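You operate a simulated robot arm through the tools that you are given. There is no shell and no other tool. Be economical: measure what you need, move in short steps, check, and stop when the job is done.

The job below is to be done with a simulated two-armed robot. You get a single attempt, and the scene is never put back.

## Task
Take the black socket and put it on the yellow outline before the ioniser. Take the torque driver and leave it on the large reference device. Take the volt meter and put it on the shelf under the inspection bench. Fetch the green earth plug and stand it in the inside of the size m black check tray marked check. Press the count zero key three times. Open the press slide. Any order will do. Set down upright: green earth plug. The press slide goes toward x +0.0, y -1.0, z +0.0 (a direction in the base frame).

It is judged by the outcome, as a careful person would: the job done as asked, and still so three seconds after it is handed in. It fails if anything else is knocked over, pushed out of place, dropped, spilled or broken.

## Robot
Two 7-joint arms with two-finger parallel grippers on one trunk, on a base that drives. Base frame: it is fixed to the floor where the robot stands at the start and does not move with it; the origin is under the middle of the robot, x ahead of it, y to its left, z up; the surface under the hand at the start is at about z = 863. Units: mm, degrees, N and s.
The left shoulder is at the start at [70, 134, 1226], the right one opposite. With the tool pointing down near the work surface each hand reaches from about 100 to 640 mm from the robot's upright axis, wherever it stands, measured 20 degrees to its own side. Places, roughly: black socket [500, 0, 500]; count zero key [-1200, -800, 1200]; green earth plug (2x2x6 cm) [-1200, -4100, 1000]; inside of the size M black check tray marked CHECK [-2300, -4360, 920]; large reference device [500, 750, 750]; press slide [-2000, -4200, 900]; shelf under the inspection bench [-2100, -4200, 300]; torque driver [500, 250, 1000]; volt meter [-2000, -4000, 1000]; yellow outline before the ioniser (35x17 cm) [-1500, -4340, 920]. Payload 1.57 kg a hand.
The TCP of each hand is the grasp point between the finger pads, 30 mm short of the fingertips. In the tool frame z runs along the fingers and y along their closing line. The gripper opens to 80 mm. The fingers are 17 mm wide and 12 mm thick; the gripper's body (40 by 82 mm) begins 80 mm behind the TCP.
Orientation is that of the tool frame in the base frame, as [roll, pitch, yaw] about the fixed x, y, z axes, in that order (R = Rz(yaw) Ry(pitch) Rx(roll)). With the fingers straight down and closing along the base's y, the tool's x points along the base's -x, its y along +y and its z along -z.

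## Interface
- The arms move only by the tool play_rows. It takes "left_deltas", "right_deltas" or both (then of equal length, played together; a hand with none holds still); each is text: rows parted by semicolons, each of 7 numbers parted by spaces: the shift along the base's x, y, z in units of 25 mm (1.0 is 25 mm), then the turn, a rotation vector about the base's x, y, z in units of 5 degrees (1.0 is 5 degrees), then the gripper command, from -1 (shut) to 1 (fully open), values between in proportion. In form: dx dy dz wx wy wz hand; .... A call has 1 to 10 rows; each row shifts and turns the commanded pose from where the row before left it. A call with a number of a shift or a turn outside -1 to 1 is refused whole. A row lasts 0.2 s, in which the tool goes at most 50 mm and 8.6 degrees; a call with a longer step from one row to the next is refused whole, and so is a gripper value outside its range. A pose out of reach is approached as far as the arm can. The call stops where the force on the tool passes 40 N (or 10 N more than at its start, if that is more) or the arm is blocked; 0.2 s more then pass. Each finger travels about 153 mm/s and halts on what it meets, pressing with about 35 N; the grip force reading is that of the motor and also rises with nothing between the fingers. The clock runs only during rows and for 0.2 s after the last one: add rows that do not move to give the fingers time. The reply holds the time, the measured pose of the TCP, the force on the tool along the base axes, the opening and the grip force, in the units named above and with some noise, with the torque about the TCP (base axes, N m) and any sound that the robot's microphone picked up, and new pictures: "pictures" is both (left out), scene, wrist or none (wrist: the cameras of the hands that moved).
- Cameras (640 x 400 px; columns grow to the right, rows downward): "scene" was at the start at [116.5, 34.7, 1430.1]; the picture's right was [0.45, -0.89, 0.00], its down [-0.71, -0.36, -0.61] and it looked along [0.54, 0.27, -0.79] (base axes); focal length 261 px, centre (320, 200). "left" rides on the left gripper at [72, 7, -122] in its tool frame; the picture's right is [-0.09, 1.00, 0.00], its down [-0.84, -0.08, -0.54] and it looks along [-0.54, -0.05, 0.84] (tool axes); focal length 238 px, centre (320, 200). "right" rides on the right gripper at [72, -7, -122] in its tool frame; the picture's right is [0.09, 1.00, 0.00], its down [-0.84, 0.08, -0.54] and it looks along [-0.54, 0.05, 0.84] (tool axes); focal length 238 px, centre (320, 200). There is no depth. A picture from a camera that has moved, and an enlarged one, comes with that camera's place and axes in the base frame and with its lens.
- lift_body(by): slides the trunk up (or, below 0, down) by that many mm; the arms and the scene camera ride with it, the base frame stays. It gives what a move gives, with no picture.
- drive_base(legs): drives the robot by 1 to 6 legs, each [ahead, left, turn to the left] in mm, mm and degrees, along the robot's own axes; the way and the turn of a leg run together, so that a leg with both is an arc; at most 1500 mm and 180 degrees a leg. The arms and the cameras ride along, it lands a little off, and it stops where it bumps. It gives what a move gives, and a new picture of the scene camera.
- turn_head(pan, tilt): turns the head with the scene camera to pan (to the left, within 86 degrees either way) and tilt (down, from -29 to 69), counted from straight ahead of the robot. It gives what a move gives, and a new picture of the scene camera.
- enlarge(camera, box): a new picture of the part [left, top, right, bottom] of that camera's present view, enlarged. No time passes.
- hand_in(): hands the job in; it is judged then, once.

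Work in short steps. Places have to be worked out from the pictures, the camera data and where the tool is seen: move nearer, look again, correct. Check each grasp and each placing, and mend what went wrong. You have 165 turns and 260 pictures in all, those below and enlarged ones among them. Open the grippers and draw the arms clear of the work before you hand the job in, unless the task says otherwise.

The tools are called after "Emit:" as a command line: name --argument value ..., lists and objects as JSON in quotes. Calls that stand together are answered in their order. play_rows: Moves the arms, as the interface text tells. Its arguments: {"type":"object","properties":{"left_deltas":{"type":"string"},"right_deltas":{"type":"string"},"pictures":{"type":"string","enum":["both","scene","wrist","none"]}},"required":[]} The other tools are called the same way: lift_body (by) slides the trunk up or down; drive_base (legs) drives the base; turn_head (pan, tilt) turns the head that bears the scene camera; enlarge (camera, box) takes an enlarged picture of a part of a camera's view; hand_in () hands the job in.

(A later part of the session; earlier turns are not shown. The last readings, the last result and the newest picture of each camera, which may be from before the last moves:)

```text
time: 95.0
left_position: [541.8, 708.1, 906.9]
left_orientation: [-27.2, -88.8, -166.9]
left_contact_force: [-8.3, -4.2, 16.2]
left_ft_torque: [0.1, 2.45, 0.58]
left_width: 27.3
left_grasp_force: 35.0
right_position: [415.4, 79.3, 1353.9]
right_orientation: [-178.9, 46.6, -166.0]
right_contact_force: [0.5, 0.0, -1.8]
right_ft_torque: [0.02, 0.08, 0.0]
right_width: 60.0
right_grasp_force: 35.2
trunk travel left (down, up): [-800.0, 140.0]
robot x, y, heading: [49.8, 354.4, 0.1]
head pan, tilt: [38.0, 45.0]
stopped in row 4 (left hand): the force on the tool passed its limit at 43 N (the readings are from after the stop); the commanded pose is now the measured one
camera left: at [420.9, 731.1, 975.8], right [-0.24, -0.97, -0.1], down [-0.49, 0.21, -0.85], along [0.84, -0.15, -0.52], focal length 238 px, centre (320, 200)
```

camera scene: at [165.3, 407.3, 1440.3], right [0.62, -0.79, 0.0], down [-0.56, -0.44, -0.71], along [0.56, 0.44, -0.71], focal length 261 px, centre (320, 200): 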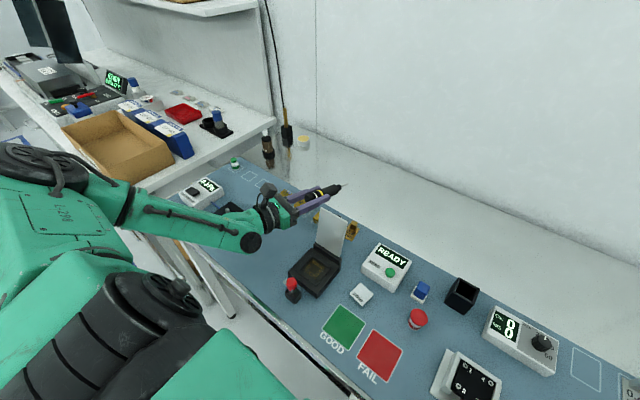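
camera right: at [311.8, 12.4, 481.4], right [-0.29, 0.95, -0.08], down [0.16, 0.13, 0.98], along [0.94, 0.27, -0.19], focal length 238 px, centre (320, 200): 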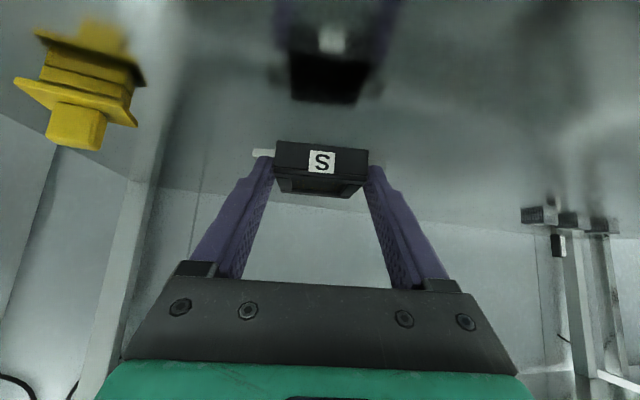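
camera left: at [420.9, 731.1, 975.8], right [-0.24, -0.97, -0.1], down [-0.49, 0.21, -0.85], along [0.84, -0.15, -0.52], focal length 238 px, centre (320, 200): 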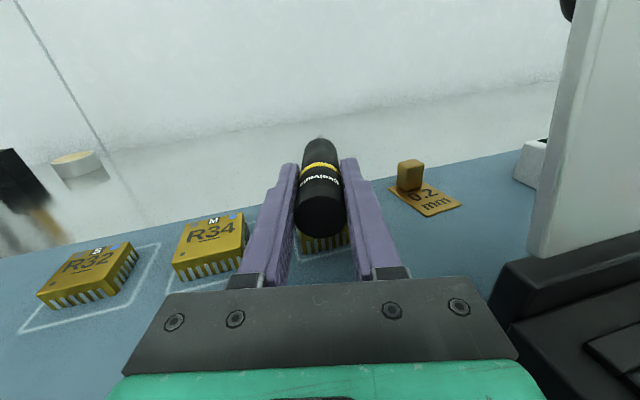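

Contact occurred early, and the torque suggests something ~130 mm behind the TCP. I look before moving.

Emit:
enlarge --camera "scene" --box '[170, 150, 330, 250]'

```text
4.00 times, centred on (250, 200) of scene
camera zoom: at [159.1, 403.5, 1440.9], right [0.62, -0.79, 0.0], down [-0.55, -0.43, -0.71], along [0.56, 0.44, -0.7], focal length 1043 px, centre (600, 200)
```

zoom: 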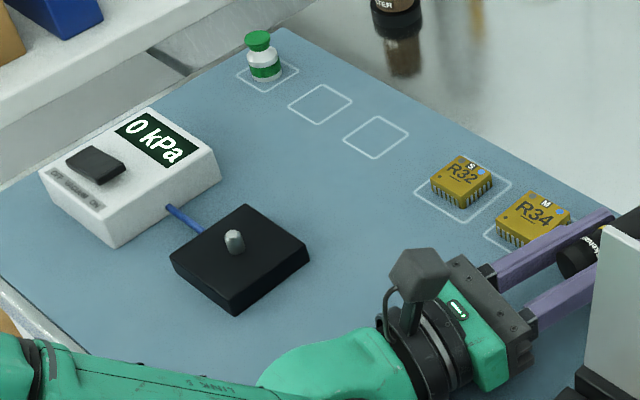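

It's the wrist housing touching the bench when level. I lift 20 mm, tip the nose down ~10° so the wrist clears, and come down again gently.

Emit:
play_rows --left_deltas "0 0 0.8 0 0 0 -1;0 0 0 0.26 0.96 0 -1;0 0 0 0.26 0.96 0 -1;0 0 -0.4 0 0 0 -1;0 0 0 0 0 0 -1" --pictures "none"

```text
time: 96.2
left_position: [545.9, 710.3, 912.2]
left_orientation: [-176.6, -80.7, -17.4]
left_contact_force: [-0.3, 0.0, -2.0]
left_ft_torque: [-0.02, 0.08, -0.02]
left_width: 26.9
left_grasp_force: 35.5
right_position: [420.7, 81.7, 1353.6]
right_orientation: [-178.9, 46.5, -166.1]
right_contact_force: [-0.3, -0.9, -1.0]
right_ft_torque: [-0.01, 0.03, -0.02]
right_width: 59.9
right_grasp_force: 35.0
trunk travel left (down, up): [-800.0, 140.0]
robot x, y, heading: [53.4, 354.5, -0.2]
head pan, tilt: [38.0, 45.0]
```

Emit:
play_rows --left_deltas "-0.15 -0.1 -0.15 0 0 0 -1;0 0 -0.15 0 0 0 -1;0 0 -0.06 0 0 0 -1;0 0 0 0 0 0 -1" --pictures "wrist"

Emit:
enlarge --camera "left" --box '[240, 180, 400, 280]'

```text
time: 97.2
left_position: [542.1, 706.7, 906.0]
left_orientation: [-175.3, -81.2, -18.6]
left_contact_force: [6.3, 3.4, 13.0]
left_ft_torque: [-0.07, -0.76, 0.22]
left_width: 27.4
left_grasp_force: 35.5
right_position: [419.6, 80.3, 1353.8]
right_orientation: [-178.9, 46.5, -166.1]
right_contact_force: [-0.3, 0.5, -0.9]
right_ft_torque: [-0.01, 0.06, -0.01]
right_width: 59.7
right_grasp_force: 34.3
trunk travel left (down, up): [-800.0, 140.0]
robot x, y, heading: [50.7, 355.0, -0.0]
head pan, tilt: [38.0, 45.0]
camera left: at [434.2, 726.7, 996.2], right [-0.26, -0.96, -0.1], down [-0.62, 0.25, -0.74], along [0.74, -0.13, -0.66], focal length 238 px, centre (320, 200)
```

left: 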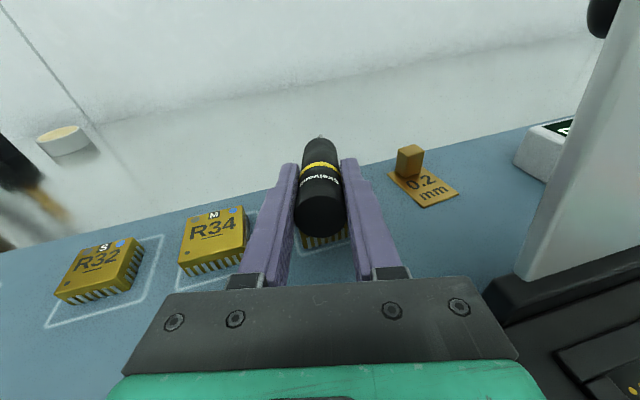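

```text
4.00 times, centred on (320, 230) of left
camera zoom: at [434.2, 726.7, 996.2], right [-0.26, -0.96, -0.1], down [-0.62, 0.25, -0.74], along [0.74, -0.13, -0.66], focal length 953 px, centre (320, 80)
```

zoom: 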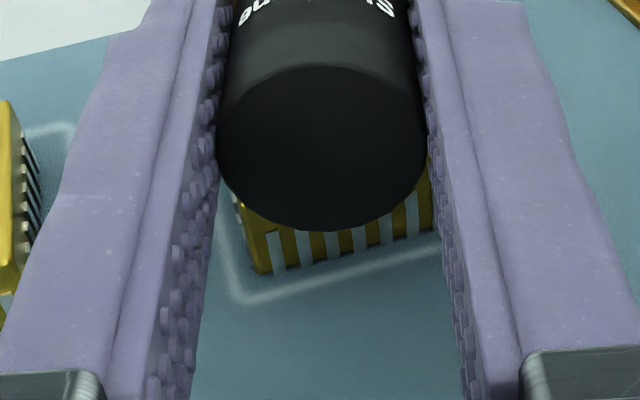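

The driver's handle now rests on the chip's far edge (contact ~46 mm ahead, 13 N). I relax slightly and open a little so the tail settles between the fingers.

Emit:
play_rows --left_deltas "0 0 0.03 0 0 0 -0.3;0 0 0 0 0 0 -0.24;0 0 0 0 0 0 -0.2;0 0 0 0 0 0 -0.15;0 0 0 0 0 0 -0.15;0 0 0 0 0 0 -0.15" --pictures "wrist"

Emit:
enlarge --camera "left" --box '[240, 130, 400, 280]'

```text
time: 98.6
left_position: [542.4, 706.2, 903.8]
left_orientation: [-176.7, -80.8, -17.5]
left_contact_force: [-0.5, -0.4, -0.3]
left_ft_torque: [0.0, 0.04, 0.01]
left_width: 34.1
left_grasp_force: 0.1
right_position: [421.4, 82.7, 1353.3]
right_orientation: [-178.8, 46.4, -166.2]
right_contact_force: [-0.3, 0.1, -1.3]
right_ft_torque: [0.01, 0.04, 0.0]
right_width: 59.7
right_grasp_force: 35.1
trunk travel left (down, up): [-800.0, 140.0]
robot x, y, heading: [49.6, 356.5, 0.2]
head pan, tilt: [38.0, 45.0]
camera left: at [434.5, 727.4, 994.5], right [-0.26, -0.96, -0.1], down [-0.63, 0.25, -0.74], along [0.73, -0.13, -0.67], focal length 238 px, centre (320, 200)
```

left: 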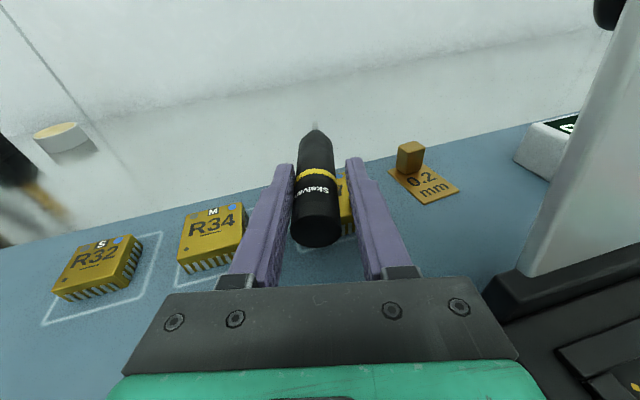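

```text
2.67 times, centred on (320, 205) of left
camera zoom: at [434.5, 727.4, 994.5], right [-0.26, -0.96, -0.1], down [-0.63, 0.25, -0.74], along [0.73, -0.13, -0.67], focal length 636 px, centre (320, 187)
```

zoom: 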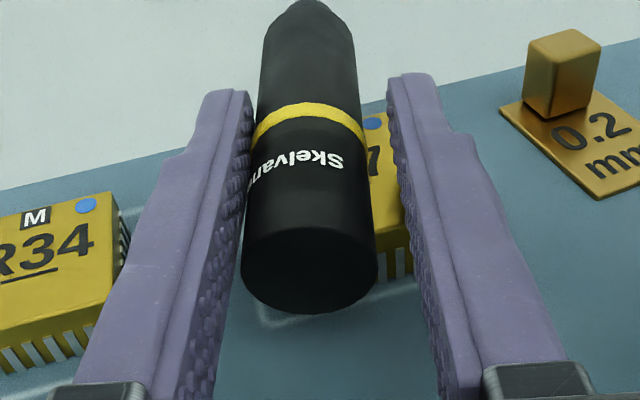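

It settled on the chip, slightly against the left finger. I open a bit more and see if it stays.

Emit:
play_rows --left_deltas "0 0 0 0 0 0 -0.1;0 0 0 0 0 0 -0.05;0 0 0 0 0 0 -0.05;0 0 0 0 0 0 -0.05;0 0 0 0 0 0 -0.05" --pictures "none"

Emit:
enlarge --camera "left" --box '[240, 130, 400, 280]'

```text
time: 99.8
left_position: [542.0, 707.6, 905.2]
left_orientation: [-176.7, -80.7, -17.3]
left_contact_force: [1.1, -0.4, -1.3]
left_ft_torque: [-0.02, 0.0, 0.01]
left_width: 38.2
left_grasp_force: 0.0
right_position: [421.1, 81.7, 1351.8]
right_orientation: [-178.9, 46.4, -166.1]
right_contact_force: [-0.3, 0.4, -1.2]
right_ft_torque: [-0.04, 0.07, -0.01]
right_width: 60.0
right_grasp_force: 35.4
trunk travel left (down, up): [-800.0, 140.0]
robot x, y, heading: [48.2, 355.8, -0.0]
head pan, tilt: [38.0, 45.0]
```

```text
2.67 times, centred on (320, 205) of left
camera zoom: at [434.5, 727.4, 994.5], right [-0.26, -0.96, -0.1], down [-0.63, 0.24, -0.74], along [0.73, -0.13, -0.67], focal length 636 px, centre (320, 187)
```

zoom: 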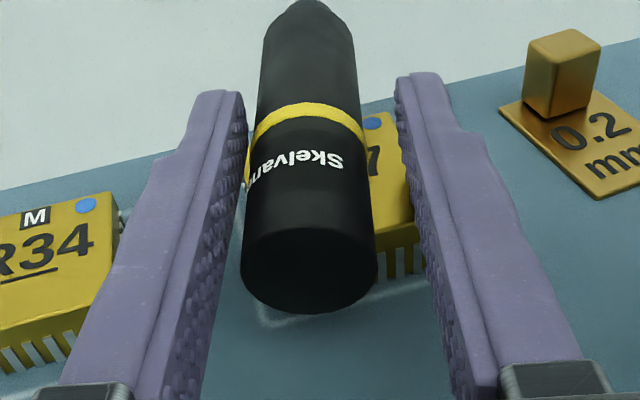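

It stays put. I open wider and withdraw straight back along the tool axis.

Emit:
play_rows --left_deltas "0 0 0 0 0 0 0.2;0 0 0 0 0 0 0.3;-0.5 0.15 0.1 0 0 0 0.3;-0.8 0.24 0.16 0 0 0 0.3;-0.8 0.24 0.3 0 0 0 0.3;-0.8 0.24 0.5 0 0 0 0.3;-0.4 0.1 1 0 0 0 0.3;0 0 1 0 0 0 0.3;0 0 1 0 0 0 0.3;0 0 0 0 0 0 0.3" --pictures "both"

```text
time: 102.0
left_position: [458.9, 729.3, 1003.2]
left_orientation: [-176.8, -80.9, -17.2]
left_contact_force: [0.2, 0.0, 0.0]
left_ft_torque: [0.01, -0.01, 0.02]
left_width: 52.0
left_grasp_force: 0.1
right_position: [420.8, 82.7, 1354.5]
right_orientation: [-178.9, 46.4, -166.1]
right_contact_force: [0.1, 0.0, -1.4]
right_ft_torque: [0.0, 0.09, 0.0]
right_width: 59.5
right_grasp_force: 34.8
trunk travel left (down, up): [-800.0, 140.0]
robot x, y, heading: [53.8, 357.0, 0.1]
head pan, tilt: [38.0, 45.0]
camera scene: at [165.0, 407.3, 1440.2], right [0.62, -0.79, 0.0], down [-0.56, -0.44, -0.71], along [0.56, 0.44, -0.71], focal length 261 px, centre (320, 200)
camera left: at [352.0, 749.7, 1094.5], right [-0.26, -0.96, -0.1], down [-0.63, 0.24, -0.74], along [0.73, -0.13, -0.67], focal length 238 px, centre (320, 200)
```

scene: 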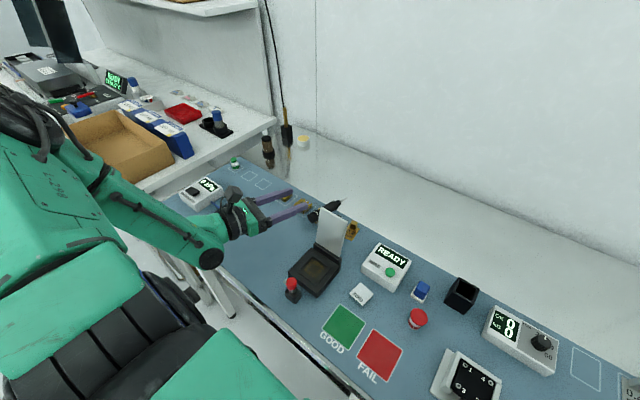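
left: 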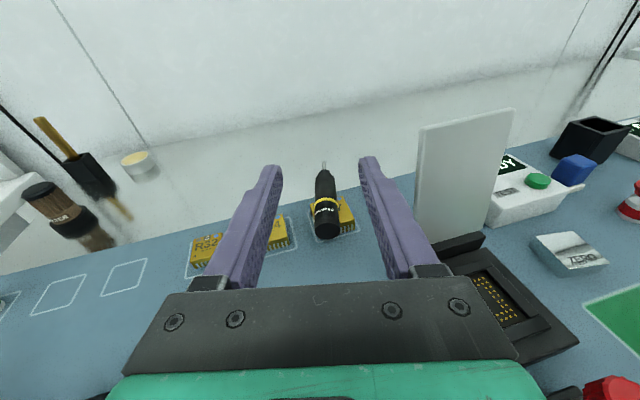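

The torque driver lies on R37 (L). I raise the left hand, back away from the bench, and unwind the wrist.

Emit:
play_rows --left_deltas "-0.3 0 1 0 0 0 0.3;-0.3 0 1 0 0 0 0.3;-0.3 0 1 0 0 0 0.3;-0.3 0 1 0 0 0 0.3;-0.3 0 1 0 0 0 0.3;0 0 1 0 0 -1 0.3;0 0 1 0 0 -1 0.3;0 0 1 0 0 -1 0.3;0 0 0 0 0 -1 0.3;0 0 0 0 0 -1 0.3" --pictures "none"

Emit:
drive_base --legs '[[-500, 0, 0]]'

Emit:
play_rows --left_deltas "0 0 0 0.66 0.75 0 1;0 0 0 0.66 0.75 0 1;0 0 0 0.66 0.75 0 1;0 0 0 0.66 0.75 0 1;0 0 0 0.66 0.75 0 1;0 0 0 0.66 0.75 0 1;0 0 0 0.66 0.75 0 1;0 0 0 0.66 0.75 0 1;0 0 0 0.66 0.75 0 1;0 0 0 0.66 0.75 0 1" --pictures "none"

```text
time: 104.2
left_position: [488.9, 657.0, 1109.3]
left_orientation: [-173.9, -80.8, -31.4]
left_contact_force: [0.3, 0.8, -0.2]
left_ft_torque: [0.0, 0.01, -0.01]
left_width: 52.3
left_grasp_force: 0.0
left hand out of reach, approached as far as the arm can: row 4, 5, 6, 7, 8, 9, 10
right_position: [422.9, 80.5, 1352.4]
right_orientation: [-178.9, 46.4, -166.1]
right_contact_force: [-0.4, -0.1, -2.0]
right_ft_torque: [0.0, 0.04, 0.01]
right_width: 59.7
right_grasp_force: 35.2
trunk travel left (down, up): [-800.0, 140.0]
robot x, y, heading: [51.5, 358.8, 0.3]
head pan, tilt: [38.0, 45.0]
```

```text
time: 107.1
left_position: [-19.1, 658.8, 1107.8]
left_orientation: [-174.0, -80.7, -30.6]
left_contact_force: [0.3, -0.3, 0.6]
left_ft_torque: [0.04, 0.03, -0.04]
left_width: 52.1
left_grasp_force: 0.0
right_position: [-79.4, 82.6, 1353.5]
right_orientation: [-179.0, 46.4, -165.6]
right_contact_force: [-0.1, -0.7, -1.2]
right_ft_torque: [0.0, 0.07, -0.01]
right_width: 59.9
right_grasp_force: 35.3
trunk travel left (down, up): [-800.0, 140.0]
robot x, y, heading: [-453.6, 357.3, 0.6]
head pan, tilt: [38.0, 45.0]
camera scene: at [-339.5, 404.7, 1440.1], right [0.62, -0.78, 0.0], down [-0.55, -0.44, -0.71], along [0.55, 0.44, -0.71], focal length 261 px, centre (320, 200)
```

scene: 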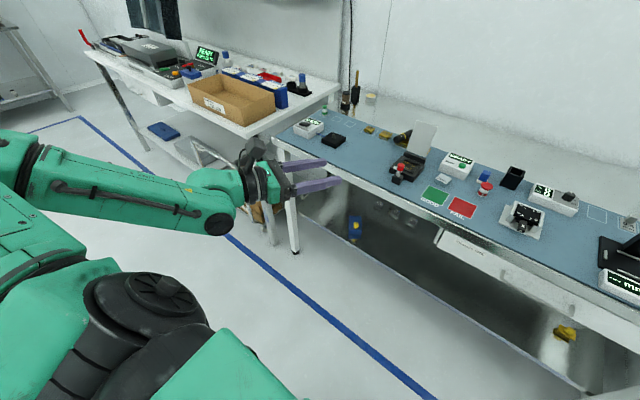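

```text
time: 109.3
left_position: [-13.3, 666.6, 1110.1]
left_orientation: [-164.8, -30.9, -39.5]
left_contact_force: [0.8, 0.1, 0.8]
left_ft_torque: [0.02, -0.04, -0.02]
left_width: 80.1
left_grasp_force: 0.0
left hand out of reach, approached as far as the arm can: row 1, 2, 10
right_position: [-80.8, 82.1, 1352.6]
right_orientation: [-178.8, 46.5, -165.5]
right_contact_force: [0.8, -0.2, -2.0]
right_ft_torque: [-0.01, 0.03, -0.01]
right_width: 59.7
right_grasp_force: 35.2
trunk travel left (down, up): [-800.0, 140.0]
robot x, y, heading: [-453.9, 353.2, 0.4]
head pan, tilt: [38.0, 45.0]
```

Continue unwinding: finish the tilt and yaw back.

Emit:
play_rows --left_deltas "-0.4 0 0 0.66 0.75 0 1;-0.4 0 0 0.66 0.75 0 1;-0.4 0 0 0.66 0.75 0 1;-0.4 0 0 0.66 0.75 0 1;-0.4 0 0 0.66 0.75 0 1;-0.4 0 0 0.5 0.5 -0.3 1;0 0 0 0 0 -1 1;0 0 0 0 0 -1 1;0 0 0 0 0 -1 1;0 0 0 0 0 -1 1" --pictures "none"

Emit:
play_rows --left_deltas "0 0 0 0 0 -1 1;0 0 0 0 0 -1 1;0 0 0 0 0 -1 1;0 0 0 0 0 -1 1;0 0 0 0 0 -1 1;0 0 0 0 0 -1 1;0 0 0 0 0 -1 1;0 0 0 0 0 -1 1;0 0 0 0 0 -1 1;0 0 0 0 0 -1 1" --pictures "none"

Emit:
turn_head --pan -86 --tilt 15

```text
time: 111.5
left_position: [-72.1, 692.8, 1124.6]
left_orientation: [-163.4, -2.4, -61.2]
left_contact_force: [0.7, -0.3, -0.4]
left_ft_torque: [0.02, -0.01, 0.0]
left_width: 79.7
left_grasp_force: 0.0
left hand out of reach, approached as far as the arm can: row 1, 2, 3, 4, 5
right_position: [-82.1, 82.8, 1352.3]
right_orientation: [-178.8, 46.5, -165.5]
right_contact_force: [0.3, 0.4, -1.4]
right_ft_torque: [0.0, 0.03, -0.01]
right_width: 59.8
right_grasp_force: 34.7
trunk travel left (down, up): [-800.0, 140.0]
robot x, y, heading: [-458.8, 357.2, 0.9]
head pan, tilt: [38.0, 45.0]
```

```text
time: 113.7
left_position: [-73.7, 692.8, 1124.4]
left_orientation: [-163.2, -2.5, -111.3]
left_contact_force: [-0.3, 0.3, 0.9]
left_ft_torque: [0.0, -0.01, 0.0]
left_width: 80.0
left_grasp_force: 0.0
right_position: [-81.1, 80.9, 1352.7]
right_orientation: [-178.8, 46.5, -165.5]
right_contact_force: [0.3, -0.3, -1.6]
right_ft_torque: [-0.01, 0.04, -0.02]
right_width: 59.5
right_grasp_force: 34.8
trunk travel left (down, up): [-800.0, 140.0]
robot x, y, heading: [-450.8, 352.0, 0.5]
head pan, tilt: [38.0, 45.0]
```

```text
time: 115.8
left_position: [-74.6, 694.2, 1124.6]
left_orientation: [-163.4, -2.5, -111.2]
left_contact_force: [-0.2, -0.2, 0.7]
left_ft_torque: [-0.01, -0.03, -0.02]
left_width: 80.1
left_grasp_force: 0.1
right_position: [-81.3, 81.9, 1352.9]
right_orientation: [-179.0, 46.4, -165.6]
right_contact_force: [0.0, 0.8, -1.5]
right_ft_torque: [-0.01, 0.04, -0.04]
right_width: 59.5
right_grasp_force: 34.5
trunk travel left (down, up): [-800.0, 140.0]
robot x, y, heading: [-456.4, 352.2, 0.6]
head pan, tilt: [-85.9, 15.0]
camera scene: at [-396.7, 260.8, 1487.0], right [-1.0, -0.08, 0.0], down [-0.02, 0.26, -0.97], along [0.08, -0.96, -0.26], focal length 261 px, centre (320, 200)
```

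scene: 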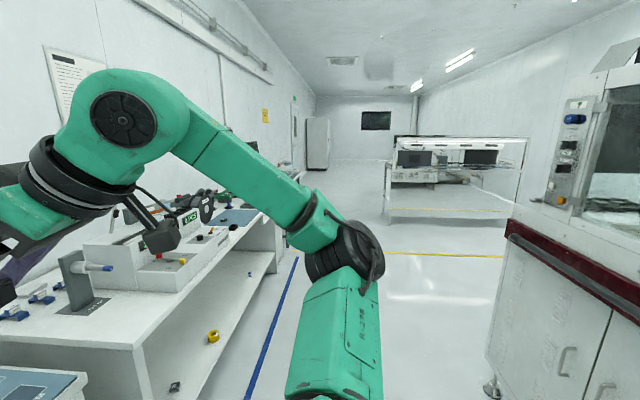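

A machine with a control panel is on the right; the far bench is beyond. I finish straightening the left hand and turn the robot toward that machine.

Emit:
play_rows --left_deltas "0 0 0 0.3 0.8 0 -1;0 0 0 0.3 0.8 0 -1;0 0 0 0.3 0.8 0 -1;0 0 0 0.3 0.8 0 -1;0 0 0 0 0 -1 -1;0 0 0 0 0 -1 -1;0 0 0 0 0 -1 -1;0 0 0 0 0 -1 -1;0 0 0 0 0 -1 -1;0 0 0 0 0 -1 -1" --pictures "none"

Emit:
turn_head --pan 0 --tilt 15

Emit:
drive_base --legs '[[0, 0, -120]]'

```text
time: 118.0
left_position: [-72.7, 693.5, 1126.0]
left_orientation: [179.6, -2.6, -140.5]
left_contact_force: [-1.2, -0.1, 0.2]
left_ft_torque: [0.0, 0.01, 0.01]
left_width: 0.1
left_grasp_force: 21.1
right_position: [-81.5, 82.1, 1353.2]
right_orientation: [-179.0, 46.4, -165.6]
right_contact_force: [-0.7, -0.1, -1.5]
right_ft_torque: [0.0, 0.07, 0.0]
right_width: 59.5
right_grasp_force: 34.9
trunk travel left (down, up): [-800.0, 140.0]
robot x, y, heading: [-458.5, 352.5, 0.5]
head pan, tilt: [-85.9, 15.0]
```

```text
time: 119.6
left_position: [-72.8, 692.9, 1125.5]
left_orientation: [179.7, -2.5, -140.6]
left_contact_force: [-0.8, -0.6, 0.7]
left_ft_torque: [0.02, -0.01, 0.03]
left_width: 0.0
left_grasp_force: 21.6
right_position: [-82.0, 81.9, 1352.2]
right_orientation: [-178.8, 46.4, -165.5]
right_contact_force: [-0.3, -0.4, -1.5]
right_ft_torque: [-0.03, 0.06, -0.03]
right_width: 59.4
right_grasp_force: 34.9
trunk travel left (down, up): [-800.0, 140.0]
robot x, y, heading: [-451.5, 352.9, 0.4]
head pan, tilt: [0.0, 15.0]
camera scene: at [-311.1, 354.9, 1487.1], right [0.01, -1.0, 0.0], down [-0.26, 0.0, -0.97], along [0.97, 0.01, -0.26], focal length 261 px, centre (320, 200)
```

scene: 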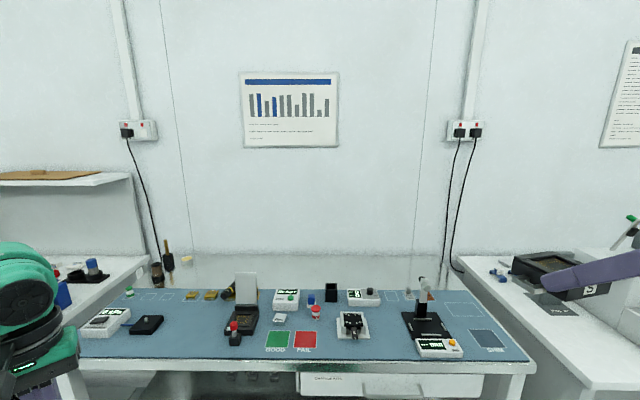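

```text
time: 124.9
left_position: [-328.1, -141.7, 1125.3]
left_orientation: [179.7, -2.6, 102.2]
left_contact_force: [0.4, 0.3, -0.3]
left_ft_torque: [0.0, -0.01, 0.0]
left_width: 0.3
left_grasp_force: 20.6
right_position: [-865.8, 145.6, 1353.6]
right_orientation: [-178.9, 46.4, 77.2]
right_contact_force: [0.4, 0.5, -1.2]
right_ft_torque: [0.09, -0.04, 0.01]
right_width: 59.8
right_grasp_force: 34.8
trunk travel left (down, up): [-800.0, 140.0]
robot x, y, heading: [-457.9, 357.7, -116.7]
head pan, tilt: [0.0, 15.0]
camera scene: at [-519.4, 225.1, 1487.0], right [-0.89, 0.45, 0.0], down [0.12, 0.23, -0.97], along [-0.43, -0.86, -0.26], focal length 261 px, centre (320, 200)
```

scene: 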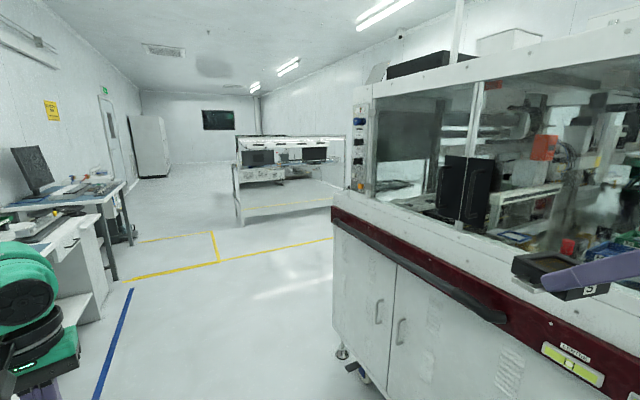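

Emit:
enlarge --camera "scene" --box '[330, 90, 410, 200]'

Emit:
enlarge --camera "scene" --box '[500, 290, 640, 400]'

Emit:
turn_head --pan -50 --tilt 15

```text
3.64 times, centred on (370, 145) of scene
camera zoom: at [-519.4, 225.1, 1487.0], right [-0.89, 0.45, 0.0], down [0.12, 0.23, -0.97], along [-0.43, -0.86, -0.26], focal length 948 px, centre (138, 400)
```

zoom: 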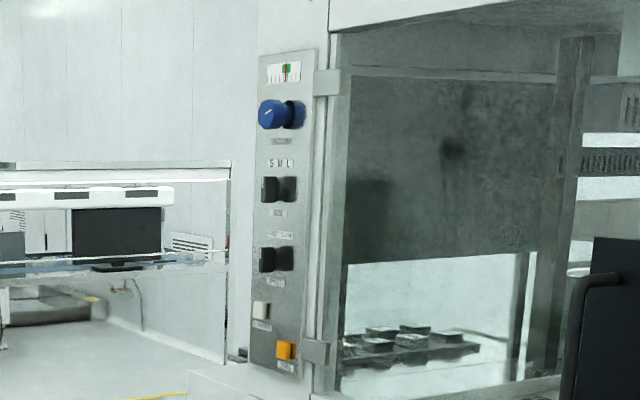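

```text
3.64 times, centred on (570, 345) of scene
camera zoom: at [-519.4, 225.1, 1487.0], right [-0.89, 0.45, 0.0], down [0.12, 0.23, -0.97], along [-0.43, -0.86, -0.26], focal length 948 px, centre (-589, -327)
```

zoom: 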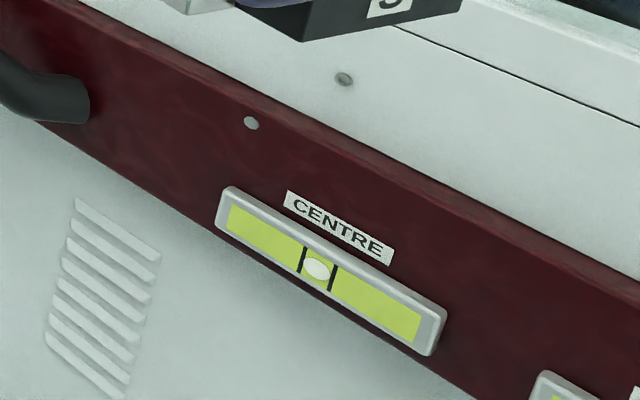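

```text
time: 126.0
left_position: [-327.2, -142.5, 1124.7]
left_orientation: [179.5, -2.6, 102.2]
left_contact_force: [-0.5, 0.1, 0.5]
left_ft_torque: [0.03, -0.01, 0.02]
left_width: 0.0
left_grasp_force: 21.2
right_position: [-866.5, 146.0, 1353.8]
right_orientation: [-179.0, 46.4, 77.1]
right_contact_force: [-0.4, 0.6, -1.3]
right_ft_torque: [0.04, 0.0, -0.04]
right_width: 59.7
right_grasp_force: 34.7
trunk travel left (down, up): [-800.0, 140.0]
robot x, y, heading: [-454.6, 352.3, -116.6]
head pan, tilt: [-50.0, 15.0]
camera scene: at [-568.4, 287.0, 1487.1], right [-0.23, 0.97, 0.0], down [0.25, 0.06, -0.97], along [-0.94, -0.22, -0.26], focal length 261 px, centre (320, 200)
```

scene: 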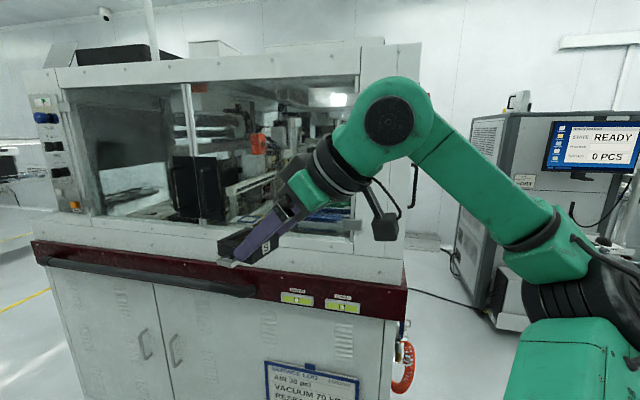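

Emit:
enlarge --camera "scene" --box '[20, 85, 100, 220]'

```text
2.96 times, centred on (60, 152) of scene
camera zoom: at [-568.4, 287.0, 1487.1], right [-0.23, 0.97, 0.0], down [0.25, 0.06, -0.97], along [-0.94, -0.22, -0.26], focal length 772 px, centre (1090, 341)
```

zoom: 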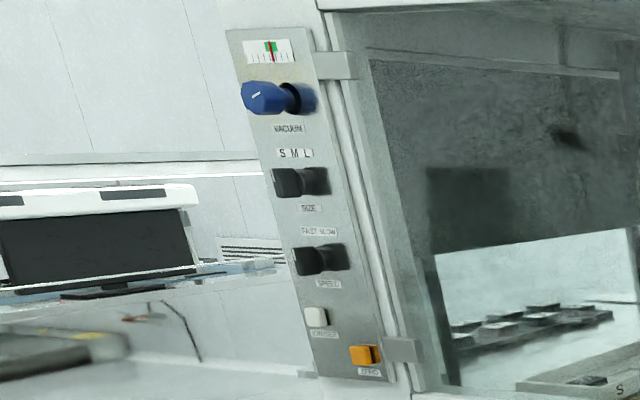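

The panel at the machine's end has an orange key labelled "ZERO", around (−1283, −842, 1210). I drive to face it.

Emit:
drive_base --legs '[[0, 0, -63], [100, 1000, 0]]'

Emit:
turn_head --pan 12 --tilt 15

```text
time: 134.1
left_position: [-949.8, -987.6, 1124.5]
left_orientation: [179.4, -2.6, 38.5]
left_contact_force: [0.0, 0.3, -0.1]
left_ft_torque: [-0.01, 0.03, -0.02]
left_width: 0.0
left_grasp_force: 21.3
right_position: [-930.0, -377.3, 1352.1]
right_orientation: [-178.9, 46.4, 13.2]
right_contact_force: [-0.6, -0.1, -1.1]
right_ft_torque: [0.03, -0.07, 0.0]
right_width: 59.7
right_grasp_force: 35.0
trunk travel left (down, up): [-800.0, 140.0]
robot x, y, heading: [-562.9, -656.1, 179.3]
head pan, tilt: [-50.0, 15.0]
camera scene: at [-672.0, -581.3, 1487.0], right [0.77, 0.64, 0.0], down [0.16, -0.2, -0.97], along [-0.61, 0.75, -0.26], focal length 261 px, centre (320, 200)
```

scene: 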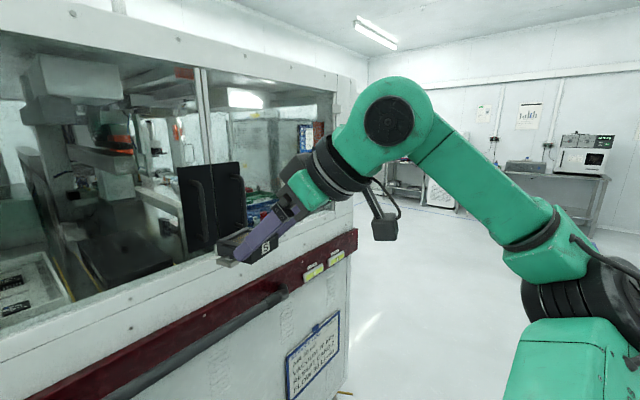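

```text
time: 135.4
left_position: [-950.2, -986.8, 1125.1]
left_orientation: [179.7, -2.7, 38.4]
left_contact_force: [-0.2, 1.2, -0.3]
left_ft_torque: [-0.05, -0.01, 0.03]
left_width: 0.0
left_grasp_force: 21.3
right_position: [-929.3, -377.7, 1353.1]
right_orientation: [-178.8, 46.4, 13.3]
right_contact_force: [-0.2, 0.5, -1.7]
right_ft_torque: [0.02, -0.05, -0.02]
right_width: 59.6
right_grasp_force: 35.4
trunk travel left (down, up): [-800.0, 140.0]
robot x, y, heading: [-562.9, -654.3, 179.2]
head pan, tilt: [12.0, 15.0]
camera scene: at [-704.4, -672.8, 1487.1], right [-0.2, 0.98, 0.0], down [0.25, 0.05, -0.97], along [-0.95, -0.19, -0.26], focal length 261 px, centre (320, 200)
```

scene: 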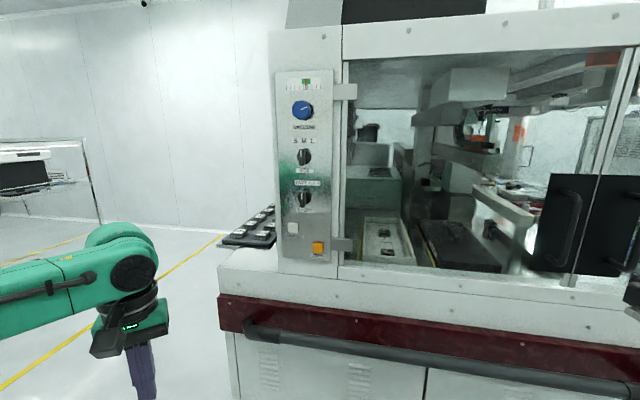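

Emit:
enlarge --camera "scene" --box '[260, 170, 372, 270]'

```text
4.00 times, centred on (316, 220) of scene
camera zoom: at [-704.4, -672.8, 1487.1], right [-0.2, 0.98, 0.0], down [0.25, 0.05, -0.97], along [-0.95, -0.19, -0.26], focal length 1043 px, centre (336, 120)
```

zoom: 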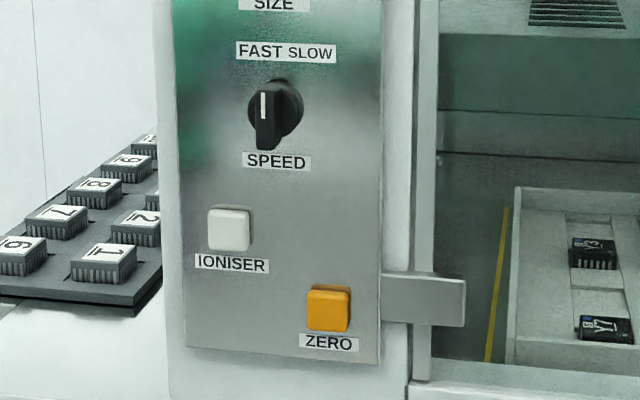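

The orange ZERO key is at ≈(−1280, −793, 1208). I orient the closed left hand to point at the machine.

Emit:
play_rows --left_deltas "0 0.78 0.37 0 0 -0.8 -1;0 0.78 0.37 0 0 -0.8 -1;0 0.78 0.37 0 0 -0.8 -1;0 0.78 0.37 0 0 -0.8 -1;0 0.78 0.37 0 0 -0.8 -1;0 0.78 0.37 0 0 -0.8 -1;0 0.78 0.37 0 0 -0.8 -1;0 0.78 0.37 0 0 -0.8 -1;0 0.78 0.37 0 0 -0.8 -1;0 0.78 0.37 0 0 -0.8 -1" --pictures "none"

Emit:
play_rows --left_deltas "-0.3 0 0 0 1 0 -1;-0.3 0 0 0 1 0 -1;-0.3 0 0 0 1 0 -1;-0.3 0 0 0 1 0 -1;-0.3 0 0 0 1 0 -1;-0.3 0 0 0 1 0 -1;-0.3 0 0 0 1 0 -1;-0.3 0 0 0 1 0 -1;-0.3 0 0 0 1 0 -1;-0.3 0 0 0 1 0 -1" --pictures "none"

Emit:
drive_base --legs '[[150, 0, 0]]'

```text
time: 137.6
left_position: [-949.3, -792.1, 1215.9]
left_orientation: [179.4, -2.6, -1.7]
left_contact_force: [-0.2, 0.4, 0.4]
left_ft_torque: [-0.03, -0.03, 0.0]
left_width: 0.0
left_grasp_force: 21.0
right_position: [-928.6, -375.4, 1352.6]
right_orientation: [-178.9, 46.4, 13.2]
right_contact_force: [0.0, 1.0, -1.5]
right_ft_torque: [0.01, -0.05, 0.03]
right_width: 59.8
right_grasp_force: 34.7
trunk travel left (down, up): [-800.0, 140.0]
robot x, y, heading: [-560.0, -655.6, 179.3]
head pan, tilt: [12.0, 15.0]
```

```text
time: 139.8
left_position: [-1025.6, -793.5, 1216.5]
left_orientation: [177.7, 47.4, -2.4]
left_contact_force: [-0.7, -0.2, 0.3]
left_ft_torque: [-0.04, -0.02, -0.02]
left_width: 0.0
left_grasp_force: 21.6
right_position: [-929.5, -378.1, 1352.7]
right_orientation: [-178.9, 46.4, 13.4]
right_contact_force: [1.2, -0.3, -1.4]
right_ft_torque: [0.01, -0.06, 0.01]
right_width: 59.5
right_grasp_force: 35.4
trunk travel left (down, up): [-800.0, 140.0]
robot x, y, heading: [-561.2, -656.5, 179.5]
head pan, tilt: [12.0, 15.0]
```

```text
time: 141.2
left_position: [-1171.2, -791.8, 1218.6]
left_orientation: [177.7, 47.6, -2.5]
left_contact_force: [-0.2, -0.5, 0.6]
left_ft_torque: [0.05, 0.01, 0.0]
left_width: 0.0
left_grasp_force: 21.1
right_position: [-1074.2, -377.1, 1354.2]
right_orientation: [-178.9, 46.7, 13.4]
right_contact_force: [0.2, 1.1, -1.2]
right_ft_torque: [-0.02, -0.04, -0.03]
right_width: 59.6
right_grasp_force: 34.9
trunk travel left (down, up): [-800.0, 140.0]
robot x, y, heading: [-708.7, -657.1, 179.9]
head pan, tilt: [12.0, 15.0]
camera scene: at [-849.7, -671.5, 1487.5], right [-0.2, 0.98, 0.0], down [0.25, 0.05, -0.97], along [-0.95, -0.19, -0.26], focal length 261 px, centre (320, 200)
```

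scene: 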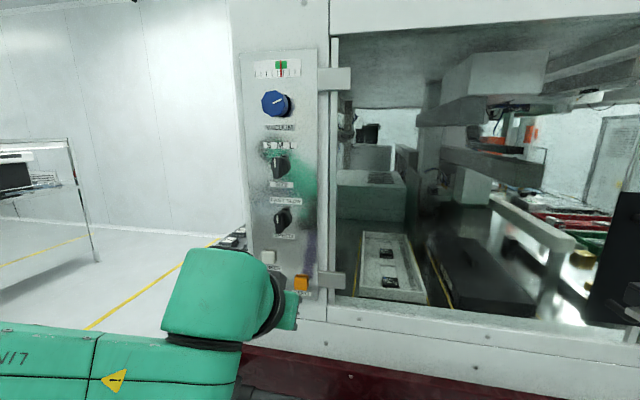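

Key again computed ≈(−1278, −790, 1208). I tilt a bit more and take the wrist view.

Emit:
play_rows --left_deltas "0 0 0 0 1 0 -1;0 0 0 0 1 0 -1;0 0 0 0 1 0 -1;0 0 0 0 0 0 -1" --pictures "both"

```text
time: 142.2
left_position: [-1173.2, -792.2, 1215.3]
left_orientation: [177.7, 47.4, -2.3]
left_contact_force: [0.3, -0.4, 0.4]
left_ft_torque: [0.0, 0.0, 0.01]
left_width: 0.0
left_grasp_force: 21.1
left hand out of reach, approached as far as the arm can: row 1, 2, 3
right_position: [-1078.0, -376.6, 1352.3]
right_orientation: [-178.9, 46.4, 13.4]
right_contact_force: [0.3, 1.1, -1.4]
right_ft_torque: [0.02, -0.05, 0.02]
right_width: 59.8
right_grasp_force: 34.6
trunk travel left (down, up): [-800.0, 140.0]
robot x, y, heading: [-713.5, -653.9, 179.3]
head pan, tilt: [12.0, 15.0]
camera scene: at [-853.3, -671.5, 1487.0], right [-0.2, 0.98, 0.0], down [0.25, 0.05, -0.97], along [-0.95, -0.19, -0.26], focal length 261 px, centre (320, 200)
camera left: at [-1035.4, -798.6, 1246.7], right [-0.07, -0.99, 0.09], down [-0.17, 0.11, 0.98], along [-0.98, 0.06, -0.17], focal length 238 px, centre (320, 200)
```

scene: 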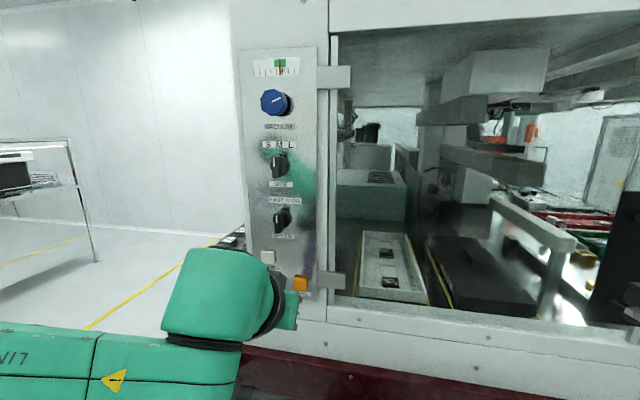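
left: 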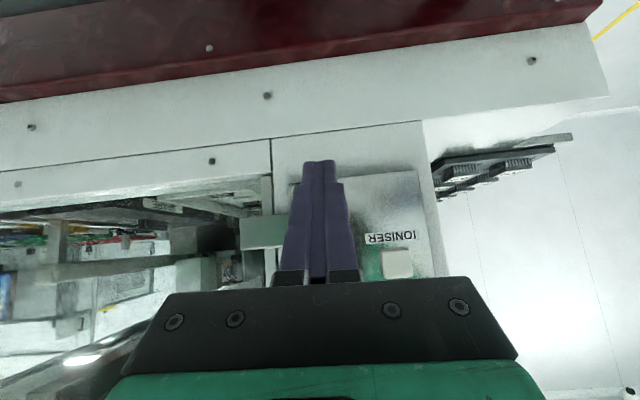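

Tilt is limited to 47°, fine. I raise the tip to the key's height and approach to ~15 mm.

Emit:
play_rows --left_deltas "-0.6 0.08 0.28 0 0 0 -1;-0.9 0 0 0 0 0 -1;-0.8 0 0 0 0 0 -1;0 0 0 0 0 0 -1" --pictures "none"

Emit:
enlarge --camera "left" --box '[240, 90, 480, 290]'

Emit:
enlarge --camera "scene" --box '[240, 220, 368, 320]'

```text
time: 143.2
left_position: [-1219.9, -789.8, 1222.8]
left_orientation: [177.6, 47.3, -2.4]
left_contact_force: [30.9, -0.1, -16.0]
left_ft_torque: [0.03, -0.82, 0.01]
left_width: 0.0
left_grasp_force: 21.9
right_position: [-1068.6, -376.6, 1354.7]
right_orientation: [-178.8, 46.8, 13.5]
right_contact_force: [1.6, 0.4, -2.0]
right_ft_torque: [0.03, -0.07, 0.0]
right_width: 59.7
right_grasp_force: 34.6
trunk travel left (down, up): [-800.0, 140.0]
robot x, y, heading: [-709.3, -652.4, 179.4]
head pan, tilt: [12.0, 15.0]
heard: click
```

```text
2.00 times, centred on (360, 190) of left
camera zoom: at [-1082.0, -797.1, 1253.5], right [-0.07, -0.99, 0.1], down [-0.17, 0.11, 0.98], along [-0.98, 0.06, -0.17], focal length 477 px, centre (240, 220)
```

zoom: 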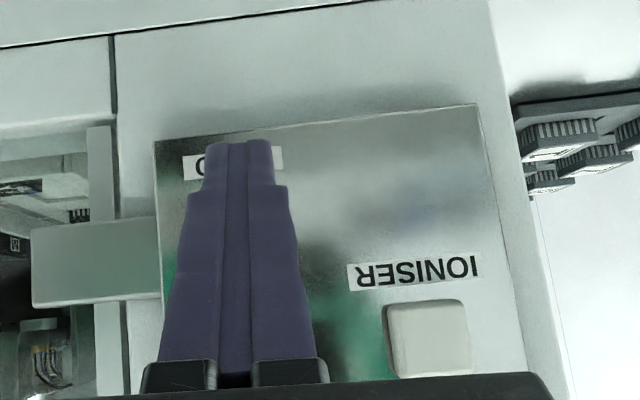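

```text
4.00 times, centred on (304, 270) of scene
camera zoom: at [-842.7, -672.3, 1487.8], right [-0.2, 0.98, 0.0], down [0.25, 0.05, -0.97], along [-0.95, -0.19, -0.25], focal length 1043 px, centre (384, -80)
```

zoom: 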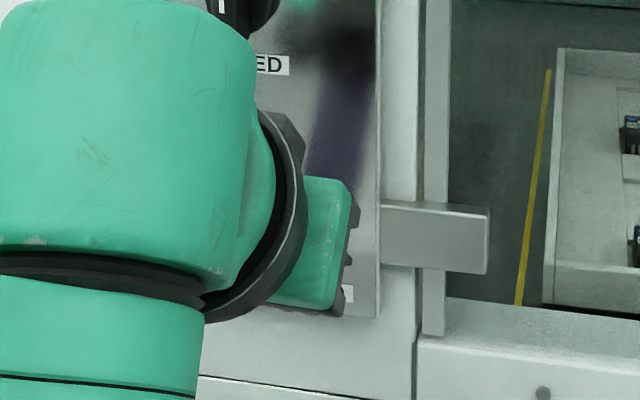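

A click was heard: the key got pressed once (31 N). I retreat 30 mm to release it.

Emit:
play_rows --left_deltas "0.6 0 0 0 0 0 -1;0.6 0 0 0 0 0 -1;0 0 0 0 0 0 -1" --pictures "none"

Emit:
enlarge --camera "left" --box '[240, 90, 480, 290]'

```text
time: 144.0
left_position: [-1201.2, -790.7, 1225.4]
left_orientation: [177.8, 47.5, -2.4]
left_contact_force: [-0.1, -0.8, -0.1]
left_ft_torque: [0.03, -0.01, -0.01]
left_width: 0.0
left_grasp_force: 20.8
right_position: [-1077.5, -376.1, 1353.2]
right_orientation: [-178.9, 46.5, 13.3]
right_contact_force: [0.1, 0.3, -2.0]
right_ft_torque: [0.02, -0.02, 0.0]
right_width: 59.7
right_grasp_force: 35.3
trunk travel left (down, up): [-800.0, 140.0]
robot x, y, heading: [-708.8, -653.1, 179.5]
head pan, tilt: [12.0, 15.0]
```

```text
2.00 times, centred on (360, 190) of left
camera zoom: at [-1062.9, -796.6, 1254.9], right [-0.07, -0.99, 0.09], down [-0.16, 0.11, 0.98], along [-0.98, 0.06, -0.17], focal length 477 px, centre (240, 220)
```

zoom: 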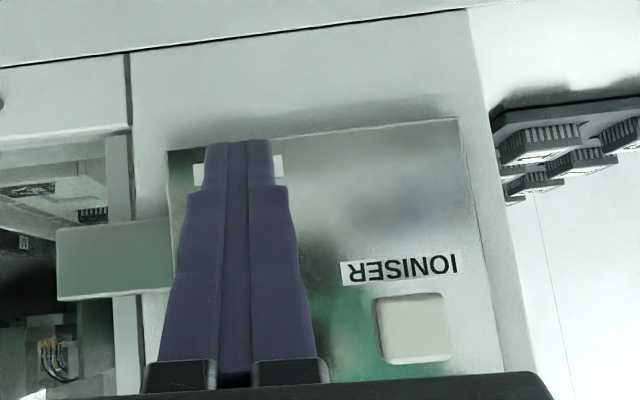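

Released. Press number two, then withdraw.

Emit:
play_rows --left_deltas "-0.6 0 0 0 0 0 -1;-0.5 0 0 0 0 0 -1;0 0 0 0 0 0 -1;0.6 0 0 0 0 0 -1;0.5 0 0 0 0 0 -1;0 0 0 0 0 0 -1" --pictures "none"

```text
time: 145.4
left_position: [-1201.2, -790.1, 1224.6]
left_orientation: [177.7, 47.5, -2.5]
left_contact_force: [-0.6, 0.2, -0.3]
left_ft_torque: [0.0, -0.02, 0.01]
left_width: 0.1
left_grasp_force: 21.6
right_position: [-1078.2, -376.5, 1352.1]
right_orientation: [-178.9, 46.3, 13.3]
right_contact_force: [-0.3, 0.4, -1.3]
right_ft_torque: [0.0, -0.06, -0.01]
right_width: 59.8
right_grasp_force: 35.5
trunk travel left (down, up): [-800.0, 140.0]
robot x, y, heading: [-708.8, -655.6, 179.7]
head pan, tilt: [12.0, 15.0]
heard: click
```

Second click heard. Third press.

Emit:
play_rows --left_deltas "-0.6 0 0 0 0 0 -1;-0.5 0 0 0 0 0 -1;0 0 0 0 0 0 -1;0.6 0 0 0 0 0 -1;0.5 0 0 0 0 0 -1;0.8 0 0 0 0 0 -1;0.8 0 0 0 0 0 -1;0 0 0 0 0 0 -1" --pictures "wrist"

```text
time: 147.2
left_position: [-1169.9, -791.2, 1223.3]
left_orientation: [177.7, 47.4, -2.4]
left_contact_force: [-0.7, -0.4, -0.1]
left_ft_torque: [0.0, 0.05, 0.0]
left_width: 0.0
left_grasp_force: 21.1
left hand out of reach, approached as far as the arm can: row 7
right_position: [-1077.9, -375.0, 1353.1]
right_orientation: [-178.8, 46.4, 13.3]
right_contact_force: [-1.6, 0.3, -2.0]
right_ft_torque: [0.02, -0.03, 0.02]
right_width: 59.5
right_grasp_force: 35.4
trunk travel left (down, up): [-800.0, 140.0]
robot x, y, heading: [-709.3, -654.9, 179.5]
head pan, tilt: [12.0, 15.0]
heard: click
camera left: at [-1031.8, -797.0, 1253.7], right [-0.07, -0.99, 0.09], down [-0.16, 0.11, 0.98], along [-0.98, 0.06, -0.17], focal length 238 px, centre (320, 200)
```

left: 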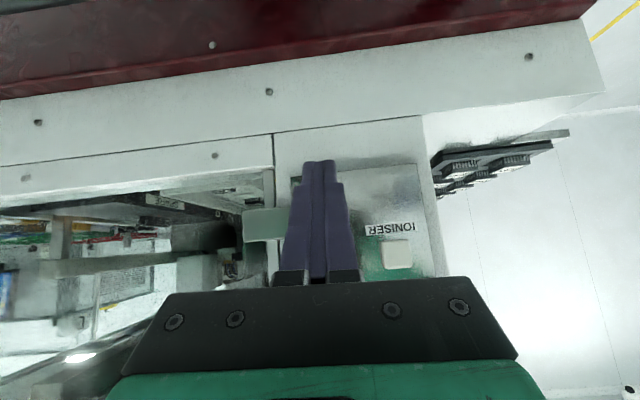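

Three clicks in total. I back away, turn to face −y and travel toward the far bench.

Emit:
drive_base --legs '[[-250, 0, 0], [0, 0, 90], [1200, 0, 0]]'

Emit:
turn_head --pan -25 --tilt 10

```text
time: 158.5
left_position: [-293.9, -2293.9, 1224.9]
left_orientation: [177.7, 47.4, 89.2]
left_contact_force: [0.2, -0.9, 0.8]
left_ft_torque: [-0.02, 0.02, 0.0]
left_width: 0.0
left_grasp_force: 21.8
right_position: [-710.6, -2213.5, 1354.1]
right_orientation: [-178.9, 46.4, 104.9]
right_contact_force: [0.3, 0.7, -1.5]
right_ft_torque: [0.07, 0.04, -0.01]
right_width: 59.5
right_grasp_force: 35.1
trunk travel left (down, up): [-800.0, 140.0]
robot x, y, heading: [-446.5, -1836.1, -88.8]
head pan, tilt: [12.0, 15.0]
camera scene: at [-421.9, -1979.5, 1487.1], right [-0.97, -0.23, 0.0], down [-0.06, 0.25, -0.97], along [0.22, -0.94, -0.26], focal length 261 px, centre (320, 200)
```

scene: 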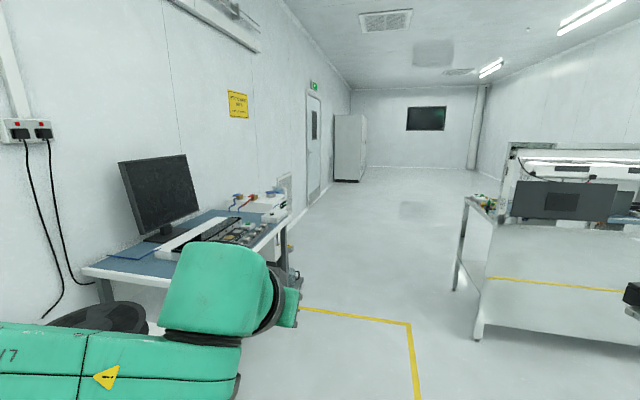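

```text
time: 159.5
left_position: [-294.9, -2295.4, 1225.2]
left_orientation: [177.7, 47.4, 89.2]
left_contact_force: [-0.5, -1.1, -0.3]
left_ft_torque: [-0.05, -0.03, 0.01]
left_width: 0.0
left_grasp_force: 21.4
right_position: [-711.3, -2214.6, 1353.4]
right_orientation: [-178.9, 46.4, 105.0]
right_contact_force: [1.1, -0.3, -1.7]
right_ft_torque: [0.08, 0.02, 0.02]
right_width: 59.7
right_grasp_force: 34.8
trunk travel left (down, up): [-800.0, 140.0]
robot x, y, heading: [-447.0, -1840.6, -88.8]
head pan, tilt: [-25.0, 10.0]
camera scene: at [-480.5, -1974.2, 1495.2], right [-0.91, 0.4, 0.0], down [0.07, 0.16, -0.98], along [-0.4, -0.9, -0.17], focal length 261 px, centre (320, 200)
```

scene: 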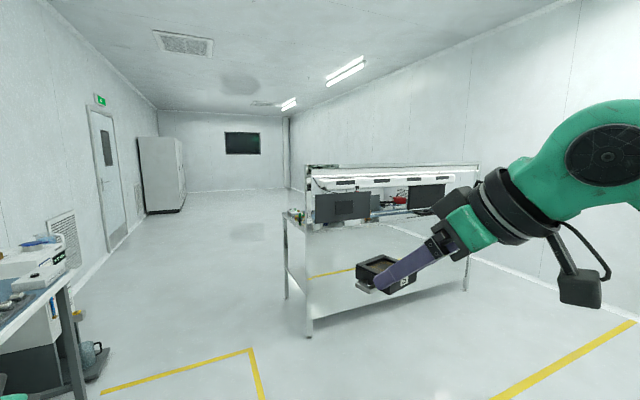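

The bench's operator side is at y≈−4516 (−y side). I drive around its end to the far side and turn to face +y.

Emit:
drive_base --legs '[[1500, 0, 0], [1500, 0, 0], [350, 0, 0], [0, 0, 178]]'

Emit:
turn_head --pan 50 --tilt 15

```text
time: 182.7
left_position: [-427.2, -4677.4, 1224.4]
left_orientation: [177.7, 47.4, -93.6]
left_contact_force: [0.9, 0.2, -1.1]
left_ft_torque: [-0.03, -0.01, 0.0]
left_width: 0.0
left_grasp_force: 21.4
right_position: [-13.5, -4779.0, 1352.1]
right_orientation: [-179.0, 46.5, -77.9]
right_contact_force: [0.6, -0.6, -0.3]
right_ft_torque: [-0.07, -0.01, -0.02]
right_width: 59.5
right_grasp_force: 35.0
trunk travel left (down, up): [-800.0, 140.0]
robot x, y, heading: [-296.7, -5140.0, 88.4]
head pan, tilt: [-25.0, 10.0]
camera scene: at [-257.0, -5006.0, 1495.2], right [0.89, -0.45, 0.0], down [-0.08, -0.16, -0.98], along [0.44, 0.88, -0.17], focal length 261 px, centre (320, 200)
```

scene: 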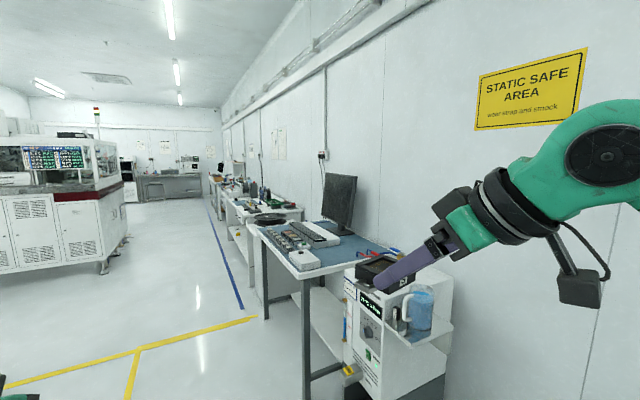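

```text
time: 184.2
left_position: [-426.3, -4679.0, 1223.2]
left_orientation: [177.6, 47.4, -93.5]
left_contact_force: [-0.7, 0.6, 0.3]
left_ft_torque: [0.03, -0.02, -0.04]
left_width: 0.0
left_grasp_force: 21.0
right_position: [-13.6, -4778.4, 1353.5]
right_orientation: [-178.9, 46.3, -77.9]
right_contact_force: [-0.3, -0.4, -1.2]
right_ft_torque: [-0.06, -0.02, 0.0]
right_width: 59.7
right_grasp_force: 35.1
trunk travel left (down, up): [-800.0, 140.0]
robot x, y, heading: [-300.6, -5140.1, 88.3]
head pan, tilt: [50.0, 15.0]
camera scene: at [-368.6, -5026.8, 1487.1], right [0.67, 0.75, 0.0], down [0.19, -0.17, -0.97], along [-0.72, 0.64, -0.26], focal length 261 px, centre (320, 200)
```

scene: 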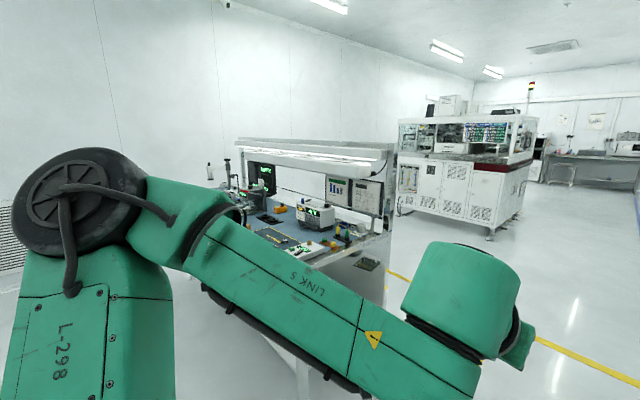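

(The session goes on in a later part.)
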